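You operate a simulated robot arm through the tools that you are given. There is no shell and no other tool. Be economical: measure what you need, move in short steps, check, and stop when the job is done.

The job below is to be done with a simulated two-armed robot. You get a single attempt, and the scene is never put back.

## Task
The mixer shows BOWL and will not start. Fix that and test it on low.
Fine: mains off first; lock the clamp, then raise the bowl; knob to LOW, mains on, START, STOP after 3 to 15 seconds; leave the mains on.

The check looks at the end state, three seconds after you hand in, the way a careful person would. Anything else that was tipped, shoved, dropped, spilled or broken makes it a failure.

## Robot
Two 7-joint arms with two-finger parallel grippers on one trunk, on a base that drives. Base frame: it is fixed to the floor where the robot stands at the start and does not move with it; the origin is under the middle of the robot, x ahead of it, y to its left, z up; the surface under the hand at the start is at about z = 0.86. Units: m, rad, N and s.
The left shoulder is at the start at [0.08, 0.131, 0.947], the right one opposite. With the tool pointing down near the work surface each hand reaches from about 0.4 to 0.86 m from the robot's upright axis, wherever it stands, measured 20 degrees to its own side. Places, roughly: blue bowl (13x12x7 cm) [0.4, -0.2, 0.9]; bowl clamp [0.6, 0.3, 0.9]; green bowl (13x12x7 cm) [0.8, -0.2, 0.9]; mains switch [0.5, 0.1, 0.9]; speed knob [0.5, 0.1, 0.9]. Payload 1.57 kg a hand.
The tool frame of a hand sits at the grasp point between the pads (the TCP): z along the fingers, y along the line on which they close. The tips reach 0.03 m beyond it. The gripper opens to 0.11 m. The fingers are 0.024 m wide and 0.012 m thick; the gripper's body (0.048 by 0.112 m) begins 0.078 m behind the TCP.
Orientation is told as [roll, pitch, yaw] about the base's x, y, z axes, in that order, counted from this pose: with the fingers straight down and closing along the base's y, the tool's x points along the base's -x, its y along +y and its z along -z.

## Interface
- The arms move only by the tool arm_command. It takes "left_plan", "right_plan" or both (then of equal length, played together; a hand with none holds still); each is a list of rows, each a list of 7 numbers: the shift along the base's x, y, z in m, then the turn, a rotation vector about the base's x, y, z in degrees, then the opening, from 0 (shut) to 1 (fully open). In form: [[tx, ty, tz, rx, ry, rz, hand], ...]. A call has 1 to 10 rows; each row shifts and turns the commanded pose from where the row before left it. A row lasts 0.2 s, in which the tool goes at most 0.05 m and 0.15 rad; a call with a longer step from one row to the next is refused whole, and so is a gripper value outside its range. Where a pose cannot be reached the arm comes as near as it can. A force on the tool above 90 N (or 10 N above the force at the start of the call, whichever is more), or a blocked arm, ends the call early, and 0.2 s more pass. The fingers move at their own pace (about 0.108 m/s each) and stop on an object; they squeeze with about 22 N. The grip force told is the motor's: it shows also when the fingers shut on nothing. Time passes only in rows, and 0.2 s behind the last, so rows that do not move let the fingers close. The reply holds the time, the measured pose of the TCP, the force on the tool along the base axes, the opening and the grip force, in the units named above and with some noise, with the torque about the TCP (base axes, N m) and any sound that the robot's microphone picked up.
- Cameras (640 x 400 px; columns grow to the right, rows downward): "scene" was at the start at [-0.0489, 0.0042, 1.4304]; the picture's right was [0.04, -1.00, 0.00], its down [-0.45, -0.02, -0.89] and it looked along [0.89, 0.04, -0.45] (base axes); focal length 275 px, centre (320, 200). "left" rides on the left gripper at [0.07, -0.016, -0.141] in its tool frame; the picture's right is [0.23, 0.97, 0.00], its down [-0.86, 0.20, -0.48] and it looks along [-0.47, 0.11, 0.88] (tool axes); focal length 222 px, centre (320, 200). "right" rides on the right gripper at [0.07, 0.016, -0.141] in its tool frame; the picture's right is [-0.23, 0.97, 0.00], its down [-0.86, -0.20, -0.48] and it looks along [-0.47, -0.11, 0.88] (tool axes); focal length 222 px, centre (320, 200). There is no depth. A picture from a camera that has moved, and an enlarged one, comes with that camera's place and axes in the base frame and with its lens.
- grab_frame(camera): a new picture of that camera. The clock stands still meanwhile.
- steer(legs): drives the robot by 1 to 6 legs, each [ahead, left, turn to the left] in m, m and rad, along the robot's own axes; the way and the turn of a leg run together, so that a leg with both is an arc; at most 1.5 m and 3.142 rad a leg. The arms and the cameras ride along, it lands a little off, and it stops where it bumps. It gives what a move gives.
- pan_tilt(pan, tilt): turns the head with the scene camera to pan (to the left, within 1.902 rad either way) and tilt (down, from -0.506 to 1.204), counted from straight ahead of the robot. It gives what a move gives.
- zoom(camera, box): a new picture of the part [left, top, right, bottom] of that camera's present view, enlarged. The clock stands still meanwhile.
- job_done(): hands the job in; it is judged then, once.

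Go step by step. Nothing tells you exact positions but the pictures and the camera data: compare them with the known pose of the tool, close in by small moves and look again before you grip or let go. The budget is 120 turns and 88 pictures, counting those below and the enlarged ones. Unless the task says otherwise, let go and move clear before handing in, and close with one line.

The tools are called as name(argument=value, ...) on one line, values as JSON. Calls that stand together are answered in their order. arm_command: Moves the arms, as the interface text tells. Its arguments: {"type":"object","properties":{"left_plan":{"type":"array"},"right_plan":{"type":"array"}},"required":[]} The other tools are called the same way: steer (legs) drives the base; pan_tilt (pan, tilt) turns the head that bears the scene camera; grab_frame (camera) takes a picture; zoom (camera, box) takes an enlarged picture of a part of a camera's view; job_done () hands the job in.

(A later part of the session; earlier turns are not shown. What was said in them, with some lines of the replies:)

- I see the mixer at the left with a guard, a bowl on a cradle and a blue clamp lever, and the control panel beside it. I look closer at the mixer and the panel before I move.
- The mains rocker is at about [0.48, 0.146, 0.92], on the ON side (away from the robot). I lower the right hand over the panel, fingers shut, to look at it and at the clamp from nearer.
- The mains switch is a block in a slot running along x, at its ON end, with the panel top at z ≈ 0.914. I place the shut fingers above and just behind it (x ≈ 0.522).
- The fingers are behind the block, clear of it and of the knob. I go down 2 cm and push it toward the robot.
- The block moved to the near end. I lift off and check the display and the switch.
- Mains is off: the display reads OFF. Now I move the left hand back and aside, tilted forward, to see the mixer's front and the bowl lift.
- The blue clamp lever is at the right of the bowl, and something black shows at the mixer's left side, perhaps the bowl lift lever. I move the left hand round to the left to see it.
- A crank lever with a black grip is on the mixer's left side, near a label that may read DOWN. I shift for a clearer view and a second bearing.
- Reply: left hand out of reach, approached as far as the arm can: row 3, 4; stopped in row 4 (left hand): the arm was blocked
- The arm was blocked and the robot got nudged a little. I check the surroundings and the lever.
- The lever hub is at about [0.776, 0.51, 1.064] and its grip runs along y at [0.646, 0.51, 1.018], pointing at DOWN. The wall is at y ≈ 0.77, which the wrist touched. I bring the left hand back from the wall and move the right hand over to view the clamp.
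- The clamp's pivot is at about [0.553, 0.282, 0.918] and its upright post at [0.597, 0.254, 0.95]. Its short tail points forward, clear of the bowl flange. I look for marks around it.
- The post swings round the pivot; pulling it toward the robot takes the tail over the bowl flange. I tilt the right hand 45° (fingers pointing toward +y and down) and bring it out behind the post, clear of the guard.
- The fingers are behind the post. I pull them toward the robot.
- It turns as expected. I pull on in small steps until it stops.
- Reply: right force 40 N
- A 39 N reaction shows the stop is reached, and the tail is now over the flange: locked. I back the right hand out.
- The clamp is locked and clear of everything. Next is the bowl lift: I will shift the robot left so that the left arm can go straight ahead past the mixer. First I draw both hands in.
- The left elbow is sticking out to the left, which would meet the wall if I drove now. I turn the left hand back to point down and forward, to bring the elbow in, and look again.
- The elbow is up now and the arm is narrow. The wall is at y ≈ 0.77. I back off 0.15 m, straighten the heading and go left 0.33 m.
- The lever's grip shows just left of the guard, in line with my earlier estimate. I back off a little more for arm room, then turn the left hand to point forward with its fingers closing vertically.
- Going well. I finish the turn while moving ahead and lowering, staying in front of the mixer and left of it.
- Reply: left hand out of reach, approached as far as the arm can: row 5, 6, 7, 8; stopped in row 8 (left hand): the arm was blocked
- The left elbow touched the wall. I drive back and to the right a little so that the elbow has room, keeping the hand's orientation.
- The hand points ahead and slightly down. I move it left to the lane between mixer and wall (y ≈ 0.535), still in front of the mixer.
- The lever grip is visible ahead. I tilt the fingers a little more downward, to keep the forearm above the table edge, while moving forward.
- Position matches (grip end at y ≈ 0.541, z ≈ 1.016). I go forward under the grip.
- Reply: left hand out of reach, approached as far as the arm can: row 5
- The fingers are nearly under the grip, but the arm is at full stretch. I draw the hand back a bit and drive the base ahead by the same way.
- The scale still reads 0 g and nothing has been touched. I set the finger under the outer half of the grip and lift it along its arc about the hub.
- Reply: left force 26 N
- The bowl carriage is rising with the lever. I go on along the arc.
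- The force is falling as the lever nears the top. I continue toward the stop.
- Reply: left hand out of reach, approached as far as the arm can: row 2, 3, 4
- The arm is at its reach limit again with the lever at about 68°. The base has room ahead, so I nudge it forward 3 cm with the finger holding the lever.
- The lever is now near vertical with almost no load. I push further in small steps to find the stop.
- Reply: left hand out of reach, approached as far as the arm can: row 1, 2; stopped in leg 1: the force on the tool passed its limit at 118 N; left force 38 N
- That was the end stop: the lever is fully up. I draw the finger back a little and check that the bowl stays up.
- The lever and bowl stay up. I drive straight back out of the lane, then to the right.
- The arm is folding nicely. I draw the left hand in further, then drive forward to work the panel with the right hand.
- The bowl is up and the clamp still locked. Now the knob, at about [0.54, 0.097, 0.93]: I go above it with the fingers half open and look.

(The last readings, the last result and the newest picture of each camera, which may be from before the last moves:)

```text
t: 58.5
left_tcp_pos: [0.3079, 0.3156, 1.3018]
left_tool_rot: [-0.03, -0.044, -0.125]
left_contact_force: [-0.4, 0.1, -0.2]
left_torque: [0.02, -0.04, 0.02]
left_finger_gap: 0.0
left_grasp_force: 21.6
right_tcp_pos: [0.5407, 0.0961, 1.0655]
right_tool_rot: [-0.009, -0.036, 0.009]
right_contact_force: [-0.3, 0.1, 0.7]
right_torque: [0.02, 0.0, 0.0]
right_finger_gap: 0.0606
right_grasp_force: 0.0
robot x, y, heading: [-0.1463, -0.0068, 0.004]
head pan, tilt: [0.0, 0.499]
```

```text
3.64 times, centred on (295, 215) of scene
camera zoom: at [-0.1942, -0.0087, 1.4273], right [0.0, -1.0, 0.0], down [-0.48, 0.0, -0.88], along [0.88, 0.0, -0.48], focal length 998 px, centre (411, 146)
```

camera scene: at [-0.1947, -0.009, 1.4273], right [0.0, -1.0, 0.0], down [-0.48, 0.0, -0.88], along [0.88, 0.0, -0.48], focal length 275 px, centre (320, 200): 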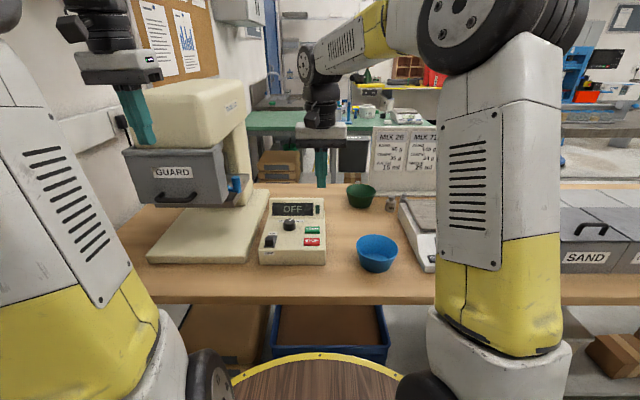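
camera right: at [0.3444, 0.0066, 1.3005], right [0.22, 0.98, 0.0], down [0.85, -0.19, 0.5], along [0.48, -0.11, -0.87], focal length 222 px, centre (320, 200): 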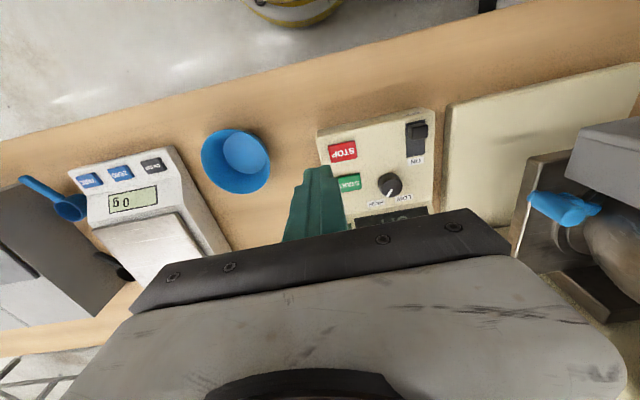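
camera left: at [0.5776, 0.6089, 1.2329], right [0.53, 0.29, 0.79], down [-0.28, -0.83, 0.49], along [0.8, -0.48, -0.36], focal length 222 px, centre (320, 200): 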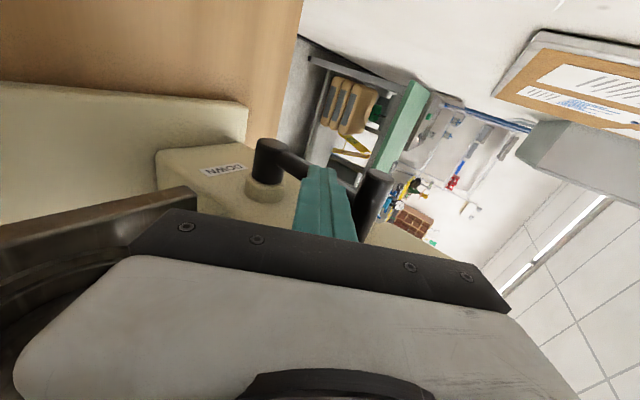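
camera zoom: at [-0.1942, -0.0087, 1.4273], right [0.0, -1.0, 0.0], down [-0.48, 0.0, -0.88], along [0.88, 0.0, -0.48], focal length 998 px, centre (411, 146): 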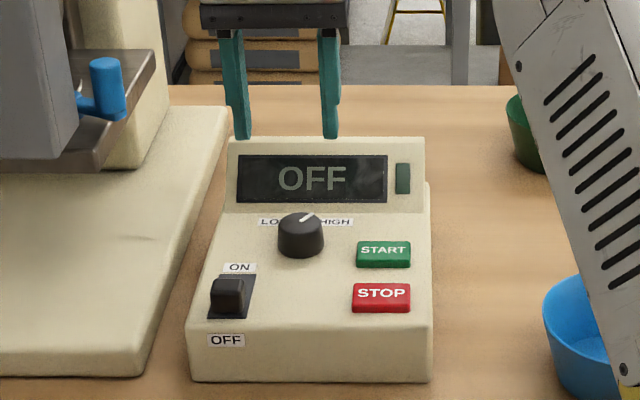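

The pointer is about 30° toward HIGH. The knob's centre is at [0.548, 0.093], its top at z ≈ 0.942. I descend around it with a 5 cm opening and look before gripping.

arm_command(right_plan=[[0.004, -0.001, -0.03, 0, 1, 0, 0.45], [0.003, -0.002, -0.03, 0, 1, 0, 0.45], [0, 0, -0.03, 0, 0, 0, 0.45], [0, 0, -0.024, 0, 0, 0, 0.45]])

grab_frame(camera="right")

```text
t: 59.5
left_tcp_pos: [0.307, 0.3157, 1.3021]
left_tool_rot: [-0.03, -0.046, -0.125]
left_contact_force: [0.0, -0.4, 0.3]
left_torque: [-0.03, -0.04, 0.01]
left_finger_gap: 0.0
left_grasp_force: 21.2
right_tcp_pos: [0.548, 0.0941, 0.9524]
right_tool_rot: [-0.01, -0.002, 0.01]
right_contact_force: [-0.1, 0.1, -0.6]
right_torque: [0.0, -0.02, -0.04]
right_finger_gap: 0.0493
right_grasp_force: 0.0
robot x, y, heading: [-0.1462, -0.0099, 0.008]
head pan, tilt: [0.0, 0.499]
```

```text
16 pictures are left
camera right: at [0.4788, 0.1105, 1.0928], right [0.22, 0.98, -0.01], down [0.86, -0.19, 0.48], along [0.47, -0.11, -0.88], focal length 222 px, centre (320, 200)
```

right: 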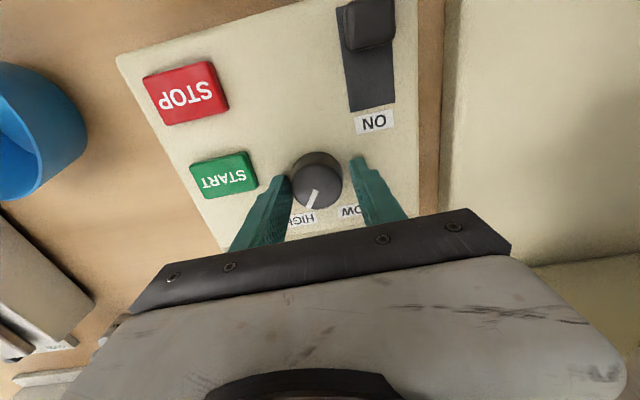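

Aligned. I close on the knob and turn it counter-clockwise (from above) toward LOW.

arm_command(right_plan=[[0, 0, 0, 0, 0, 0, 0.1], [0, 0, 0, 0, 0, 0, 0.1], [0, 0, 0, 0, 0, 8, 0.1], [0, 0, 0, 0, 0, 8, 0.1], [0, 0, 0, 0, 0, 8, 0.1], [0, 0, 0, 0, 0, 8, 0.1], [0, 0, 0, 0, 0, 8, 0.1], [0, 0, 0, 0, 0, 8, 0.1], [0, 0, 0, 0, 0, 8, 0.1]])

zoom(camera="scene", box=[245, 160, 345, 270])

```text
t: 61.5
left_tcp_pos: [0.3071, 0.3152, 1.3026]
left_tool_rot: [-0.029, -0.045, -0.125]
left_contact_force: [0.6, 0.5, 0.2]
left_torque: [0.03, 0.01, 0.0]
left_finger_gap: 0.0
left_grasp_force: 21.8
right_tcp_pos: [0.5474, 0.0932, 0.9517]
right_tool_rot: [-0.005, -0.002, 0.992]
right_contact_force: [-1.6, -5.0, 3.5]
right_torque: [-0.44, 0.42, 0.03]
right_finger_gap: 0.0412
right_grasp_force: 45.2
robot x, y, heading: [-0.1435, -0.0105, 0.007]
head pan, tilt: [0.0, 0.499]
```

```text
3.64 times, centred on (295, 215) of scene
camera zoom: at [-0.1944, -0.0089, 1.4273], right [0.0, -1.0, 0.0], down [-0.48, 0.0, -0.88], along [0.88, 0.0, -0.48], focal length 998 px, centre (411, 146)
```

zoom: 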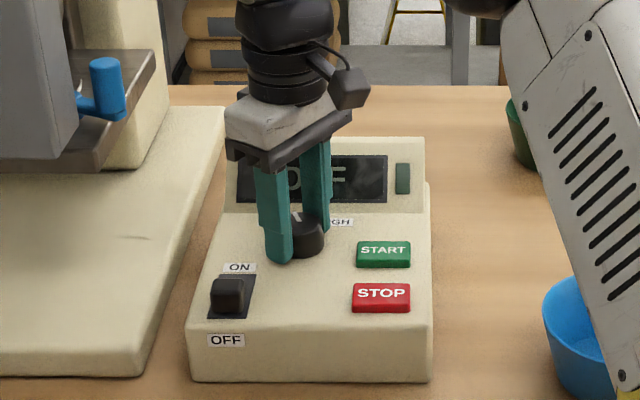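

I let go, lift, and look at the pointer.

arm_command(right_plan=[[0, 0, 0, 0, 0, 0, 0.5], [0, 0, 0.03, 0, 0, 0, 0.5], [0, 0, 0.03, 0, 0, -8, 0.5], [0, 0, 0.03, 0, 0, -8, 0.5], [0, 0, 0.02, 0, 0, -8, 0.5]])

grab_frame(camera="right")

```text
t: 62.7
left_tcp_pos: [0.308, 0.3158, 1.3027]
left_tool_rot: [-0.029, -0.045, -0.124]
left_contact_force: [-0.1, -0.1, -0.1]
left_torque: [0.01, 0.02, 0.02]
left_finger_gap: 0.0002
left_grasp_force: 21.6
right_tcp_pos: [0.5472, 0.0944, 1.0622]
right_tool_rot: [-0.011, -0.002, 0.569]
right_contact_force: [0.4, -1.1, 0.4]
right_torque: [0.02, 0.0, -0.01]
right_finger_gap: 0.0551
right_grasp_force: 0.2
robot x, y, heading: [-0.1433, -0.0035, 0.005]
head pan, tilt: [0.0, 0.499]
```

```text
14 pictures are left
camera right: at [0.4801, 0.0716, 1.2033], right [-0.33, 0.94, -0.01], down [0.83, 0.29, 0.48], along [0.46, 0.15, -0.88], focal length 222 px, centre (320, 200)
```

right: 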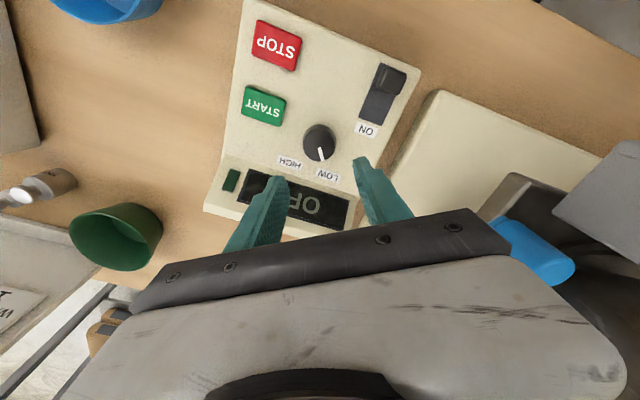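

zoom(camera="right", box=[260, 100, 390, 200])

```text
4.00 times, centred on (325, 150) of right
camera zoom: at [0.4801, 0.0716, 1.2033], right [-0.33, 0.94, -0.01], down [0.83, 0.29, 0.48], along [0.46, 0.15, -0.88], focal length 888 px, centre (300, 400)
```

zoom: 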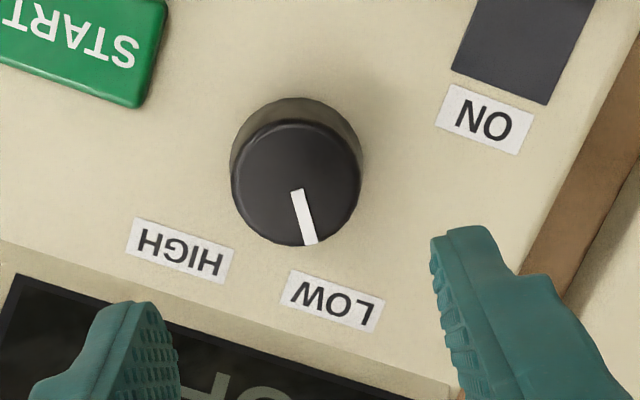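

The pointer is now at LOW, mirroring its former angle. Next the mains: I straighten the hand, shut the fingers and go in front of the switch block.

arm_command(right_plan=[[-0.024, 0.01, 0.0, 0, 0, -8, 0.3], [-0.024, 0.01, 0, 0, 0, -8, 0.1], [-0.024, 0.01, -0.01, 0, 0, -8, 0], [-0.024, 0.01, -0.03, 0, 0, -8, 0], [-0.022, 0.011, -0.032, 0, 0, 0, 0], [0, 0, 0, 0, 0, 0, 0]])

zoom(camera="right", box=[200, 60, 440, 220])

```text
t: 64.1
left_tcp_pos: [0.3076, 0.3162, 1.3017]
left_tool_rot: [-0.029, -0.046, -0.123]
left_contact_force: [0.0, -0.1, -0.9]
left_torque: [0.03, 0.01, -0.01]
left_finger_gap: 0.0
left_grasp_force: 21.8
right_tcp_pos: [0.4295, 0.1454, 0.9903]
right_tool_rot: [-0.008, -0.003, 0.008]
right_contact_force: [-0.1, -0.2, 0.2]
right_torque: [0.03, -0.02, -0.02]
right_finger_gap: 0.0
right_grasp_force: 21.0
robot x, y, heading: [-0.1426, -0.006, 0.0]
head pan, tilt: [0.0, 0.499]
```

```text
2.50 times, centred on (320, 140) of right
camera zoom: at [0.3607, 0.1624, 1.1306], right [0.22, 0.98, -0.01], down [0.86, -0.19, 0.48], along [0.47, -0.11, -0.88], focal length 555 px, centre (320, 350)
```

zoom: 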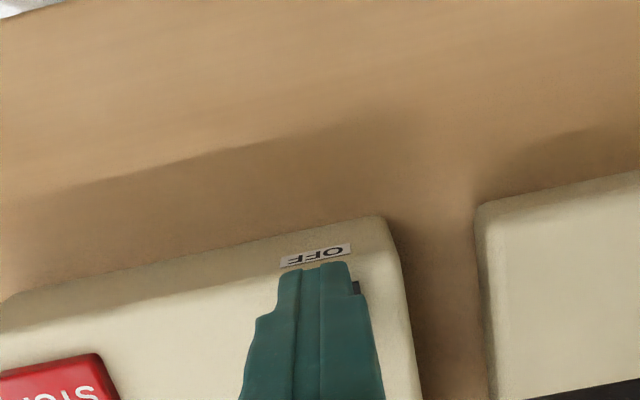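

The finger is in front of the block (near face ≈ 0.453). I lower it and push toward ON.

arm_command(right_plan=[[0, 0, -0.02, 0, 0, 0, 0], [0, 0, -0.018, 0, 0, 0, 0], [0.012, 0, 0, 0, 0, 0, 0], [0.01, 0, 0, 0, 0, 0, 0], [0.01, 0, 0, 0, 0, 0, 0], [0.01, 0, 0, 0, 0, 0, 0]])

zoom(camera="scene", box=[225, 160, 345, 280])

```text
t: 65.5
left_tcp_pos: [0.3043, 0.3148, 1.3048]
left_tool_rot: [-0.027, -0.049, -0.124]
left_contact_force: [0.7, 0.0, 0.3]
left_torque: [0.0, 0.0, -0.01]
left_finger_gap: 0.0
left_grasp_force: 21.2
right_tcp_pos: [0.4609, 0.1448, 0.9538]
right_tool_rot: [-0.011, 0.017, 0.013]
right_contact_force: [-67.4, -12.7, 21.2]
right_torque: [0.35, 0.19, -0.27]
right_finger_gap: 0.0
right_grasp_force: 21.5
robot x, y, heading: [-0.1477, -0.0098, 0.003]
head pan, tilt: [0.0, 0.499]
```

```text
3.33 times, centred on (285, 220) of scene
camera zoom: at [-0.1985, -0.0096, 1.4272], right [0.0, -1.0, 0.0], down [-0.48, 0.0, -0.88], along [0.88, 0.0, -0.48], focal length 915 px, centre (437, 133)
```

zoom: 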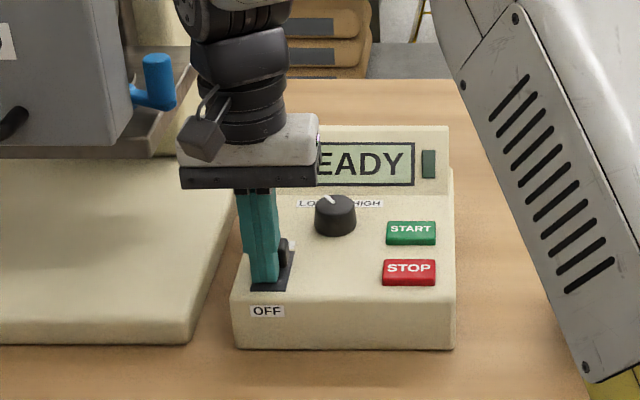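

The display reads READY and the switch is ON. I back off, lift, and go over START at about [0.531, 0.016].

arm_command(right_plan=[[-0.012, 0, 0, 0, 0, 0, 0], [0, 0, 0.03, 0, 0, 0, 0], [0, -0.01, 0.03, 0, -1, 0, 0], [0.02, -0.03, 0.0, 0, 0, 0, 0], [0.02, -0.03, 0, 0, 0, 0, 0], [0.02, -0.03, 0, 0, 0, 0, 0], [0.018, -0.027, -0.02, 0, 0, 0, 0]])

zoom(camera="scene", box=[225, 160, 345, 280])

```text
t: 67.1
left_tcp_pos: [0.3074, 0.3152, 1.3029]
left_tool_rot: [-0.031, -0.047, -0.124]
left_contact_force: [-0.3, 0.6, -0.1]
left_torque: [-0.01, -0.01, -0.03]
left_finger_gap: 0.0
left_grasp_force: 21.4
right_tcp_pos: [0.5359, 0.019, 0.9932]
right_tool_rot: [-0.007, -0.021, 0.01]
right_contact_force: [-0.5, -0.4, 0.7]
right_torque: [0.01, -0.05, 0.02]
right_finger_gap: 0.0
right_grasp_force: 20.9
robot x, y, heading: [-0.1487, -0.009, 0.003]
head pan, tilt: [0.0, 0.499]
```

```text
3.33 times, centred on (285, 220) of scene
camera zoom: at [-0.1946, -0.0086, 1.4273], right [0.0, -1.0, 0.0], down [-0.48, 0.0, -0.88], along [0.88, 0.0, -0.48], focal length 915 px, centre (437, 133)
```

zoom: 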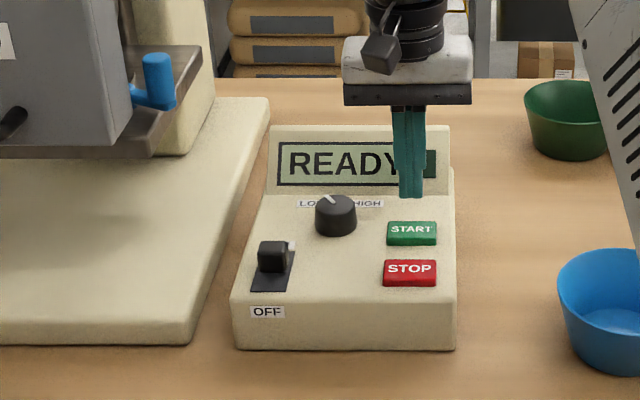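

READY with LOW set. I press START once and lift off.

arm_command(right_plan=[[-0.004, -0.003, -0.02, 0, 0, 0, 0], [0, 0, -0.014, 0, 0, 0, 0], [0, 0, -0.005, 0, 0, 0, 0], [0, 0, -0.004, 0, 0, 0, 0], [0, 0, 0.02, 0, 0, 0, 0], [0, 0, 0.02, 0, 0, 0, 0]])

zoom(camera="scene", box=[225, 160, 345, 280])

```text
t: 68.5
left_tcp_pos: [0.3077, 0.3149, 1.3024]
left_tool_rot: [-0.03, -0.044, -0.124]
left_contact_force: [0.2, -0.6, 0.2]
left_torque: [-0.03, -0.01, 0.05]
left_finger_gap: 0.0
left_grasp_force: 21.1
right_tcp_pos: [0.5333, 0.014, 0.9899]
right_tool_rot: [-0.008, -0.017, 0.011]
right_contact_force: [0.6, -0.2, 0.2]
right_torque: [0.02, 0.04, 0.01]
right_finger_gap: 0.0
right_grasp_force: 21.0
robot x, y, heading: [-0.1451, -0.0081, 0.004]
head pan, tilt: [0.0, 0.499]
heard: click
```

```text
3.33 times, centred on (285, 220) of scene
camera zoom: at [-0.1941, -0.0087, 1.4273], right [0.0, -1.0, 0.0], down [-0.48, 0.0, -0.88], along [0.88, 0.0, -0.48], focal length 915 px, centre (437, 133)
```

zoom: 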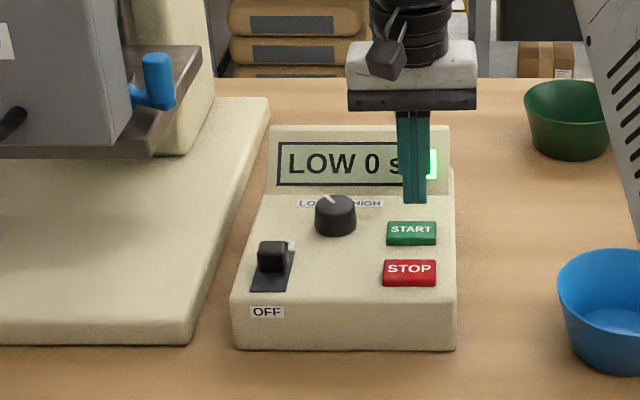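

It is running: "LOW 0 s". I move over STOP and wait there.

arm_command(right_plan=[[-0.032, 0.001, 0, 0, 0, 0, 0], [-0.031, 0.001, 0, 0, 0, 0, 0], [0, 0, 0, 0, 0, 0, 0], [0, 0, 0, 0, 0, 0, 0], [0, 0, 0, 0, 0, 0, 0], [0, 0, 0, 0, 0, 0, 0], [0, 0, 0, 0, 0, 0, 0], [0, 0, 0, 0, 0, 0, 0], [0, 0, 0, 0, 0, 0, 0], [0, 0, 0, 0, 0, 0, 0]])

arm_command(right_plan=[[0, 0, 0, 0, 0, 0, 0], [0, 0, 0, 0, 0, 0, 0], [0, 0, 0, 0, 0, 0, 0], [0, 0, 0, 0, 0, 0, 0], [0, 0, 0, 0, 0, 0, 0], [0, 0, 0, 0, 0, 0, 0], [0, 0, 0, 0, 0, 0, 0], [0, 0, 0, 0, 0, 0, 0]])

zoom(camera="scene", box=[225, 160, 345, 280])

```text
t: 70.7
left_tcp_pos: [0.3077, 0.316, 1.3038]
left_tool_rot: [-0.029, -0.046, -0.124]
left_contact_force: [0.5, 0.3, 0.6]
left_torque: [0.03, -0.04, 0.0]
left_finger_gap: 0.0
left_grasp_force: 21.9
right_tcp_pos: [0.4692, 0.0175, 0.9904]
right_tool_rot: [-0.008, -0.02, 0.01]
right_contact_force: [0.0, 0.4, 0.1]
right_torque: [0.0, -0.02, -0.02]
right_finger_gap: 0.0003
right_grasp_force: 21.6
robot x, y, heading: [-0.1456, -0.0073, 0.002]
head pan, tilt: [0.0, 0.499]
```

```text
t: 72.5
left_tcp_pos: [0.3073, 0.3155, 1.3034]
left_tool_rot: [-0.03, -0.045, -0.123]
left_contact_force: [-0.5, -0.3, 0.0]
left_torque: [-0.02, -0.02, -0.02]
left_finger_gap: 0.0
left_grasp_force: 21.3
right_tcp_pos: [0.4692, 0.016, 0.9906]
right_tool_rot: [-0.008, -0.02, 0.011]
right_contact_force: [0.3, 0.3, 0.3]
right_torque: [-0.01, 0.03, 0.01]
right_finger_gap: 0.0
right_grasp_force: 21.3
robot x, y, heading: [-0.1414, -0.0053, -0.0]
head pan, tilt: [0.0, 0.499]
```

```text
3.33 times, centred on (285, 220) of scene
camera zoom: at [-0.1943, -0.0088, 1.4273], right [0.0, -1.0, 0.0], down [-0.48, 0.0, -0.88], along [0.88, 0.0, -0.48], focal length 915 px, centre (437, 133)
```

zoom: 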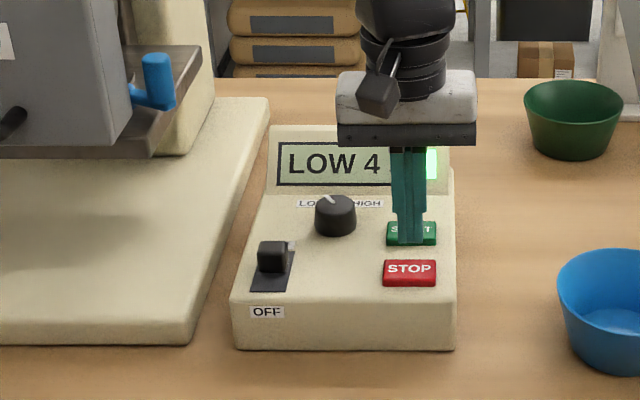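

The display shows 4 s. I press STOP now.

arm_command(right_plan=[[0, 0, -0.02, 0, 0, 0, 0], [0, 0, -0.012, 0, 0, 0, 0], [0, 0, -0.005, 0, 0, 0, 0], [0, 0, -0.004, 0, 0, 0, 0], [0, 0, 0.02, 0, 0, 0, 0], [0, 0, 0.03, 0, 0, 0, 0], [-0.02, -0.02, 0.03, 0, 0, 0, 0]])

zoom(camera="scene", box=[225, 160, 345, 280])

```text
t: 74.1
left_tcp_pos: [0.3066, 0.3155, 1.3033]
left_tool_rot: [-0.03, -0.045, -0.124]
left_contact_force: [-0.6, 0.5, -0.8]
left_torque: [-0.06, 0.05, 0.01]
left_finger_gap: 0.0
left_grasp_force: 21.7
right_tcp_pos: [0.4506, -0.0029, 1.0286]
right_tool_rot: [-0.008, -0.018, 0.012]
right_contact_force: [0.2, -1.1, 0.1]
right_torque: [0.0, -0.01, 0.04]
right_finger_gap: 0.0004
right_grasp_force: 21.3
robot x, y, heading: [-0.1433, -0.0134, 0.005]
head pan, tilt: [0.0, 0.499]
heard: click
```

```text
3.33 times, centred on (285, 220) of scene
camera zoom: at [-0.1939, -0.0085, 1.4273], right [0.0, -1.0, 0.0], down [-0.48, 0.0, -0.88], along [0.88, 0.0, -0.48], focal length 915 px, centre (437, 133)
```

zoom: 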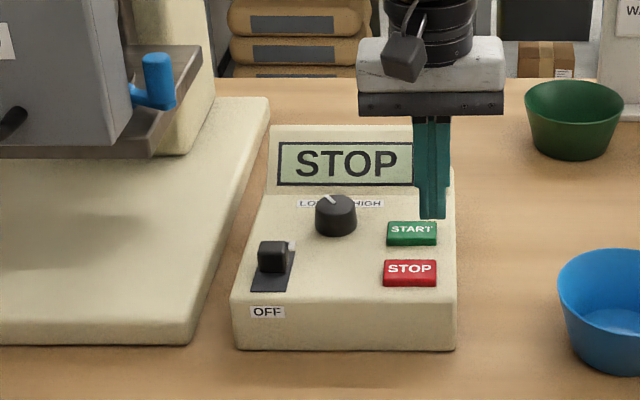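

The display reads STOP after about 5 seconds on LOW. I move the right hand up and clear and take a last look.

arm_command(right_plan=[[-0.03, -0.02, 0.03, 0, 0, 0, 0], [-0.03, -0.02, 0.03, 0, 0, 0, 0], [-0.03, -0.02, 0.03, 0, 0, 0, 0], [-0.03, -0.02, 0.03, 0, 0, 0, 0]])

grab_frame(camera="scene")

```text
t: 75.1
left_tcp_pos: [0.3077, 0.3147, 1.3021]
left_tool_rot: [-0.032, -0.045, -0.126]
left_contact_force: [0.5, 0.2, -0.7]
left_torque: [-0.04, 0.03, 0.0]
left_finger_gap: 0.0
left_grasp_force: 21.4
right_tcp_pos: [0.3302, -0.0838, 1.1493]
right_tool_rot: [-0.008, -0.019, 0.013]
right_contact_force: [-0.2, 0.6, 0.1]
right_torque: [-0.03, 0.01, -0.04]
right_finger_gap: 0.0
right_grasp_force: 21.0
robot x, y, heading: [-0.1432, -0.0096, 0.002]
head pan, tilt: [0.0, 0.499]
```

```text
6 pictures are left
camera scene: at [-0.1939, -0.0086, 1.4273], right [0.0, -1.0, 0.0], down [-0.48, 0.0, -0.88], along [0.88, 0.0, -0.48], focal length 275 px, centre (320, 200)
```

scene: 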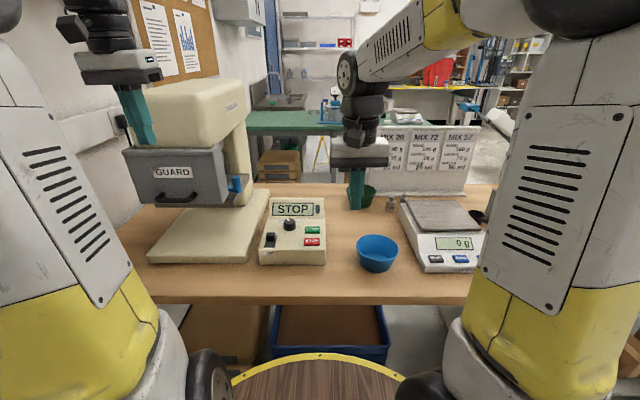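

Everything is in place: the bowl is up and clamped, the knob is on LOW, the mains is on and the mixer is stopped. Both hands are clear, so I hand in.

job_done()

```text
The job is handed in.
```

The mixer starts again: with the mains off I locked the clamp and raised the bowl, then ran it on LOW for about 5 seconds and stopped it, leaving the mains on.
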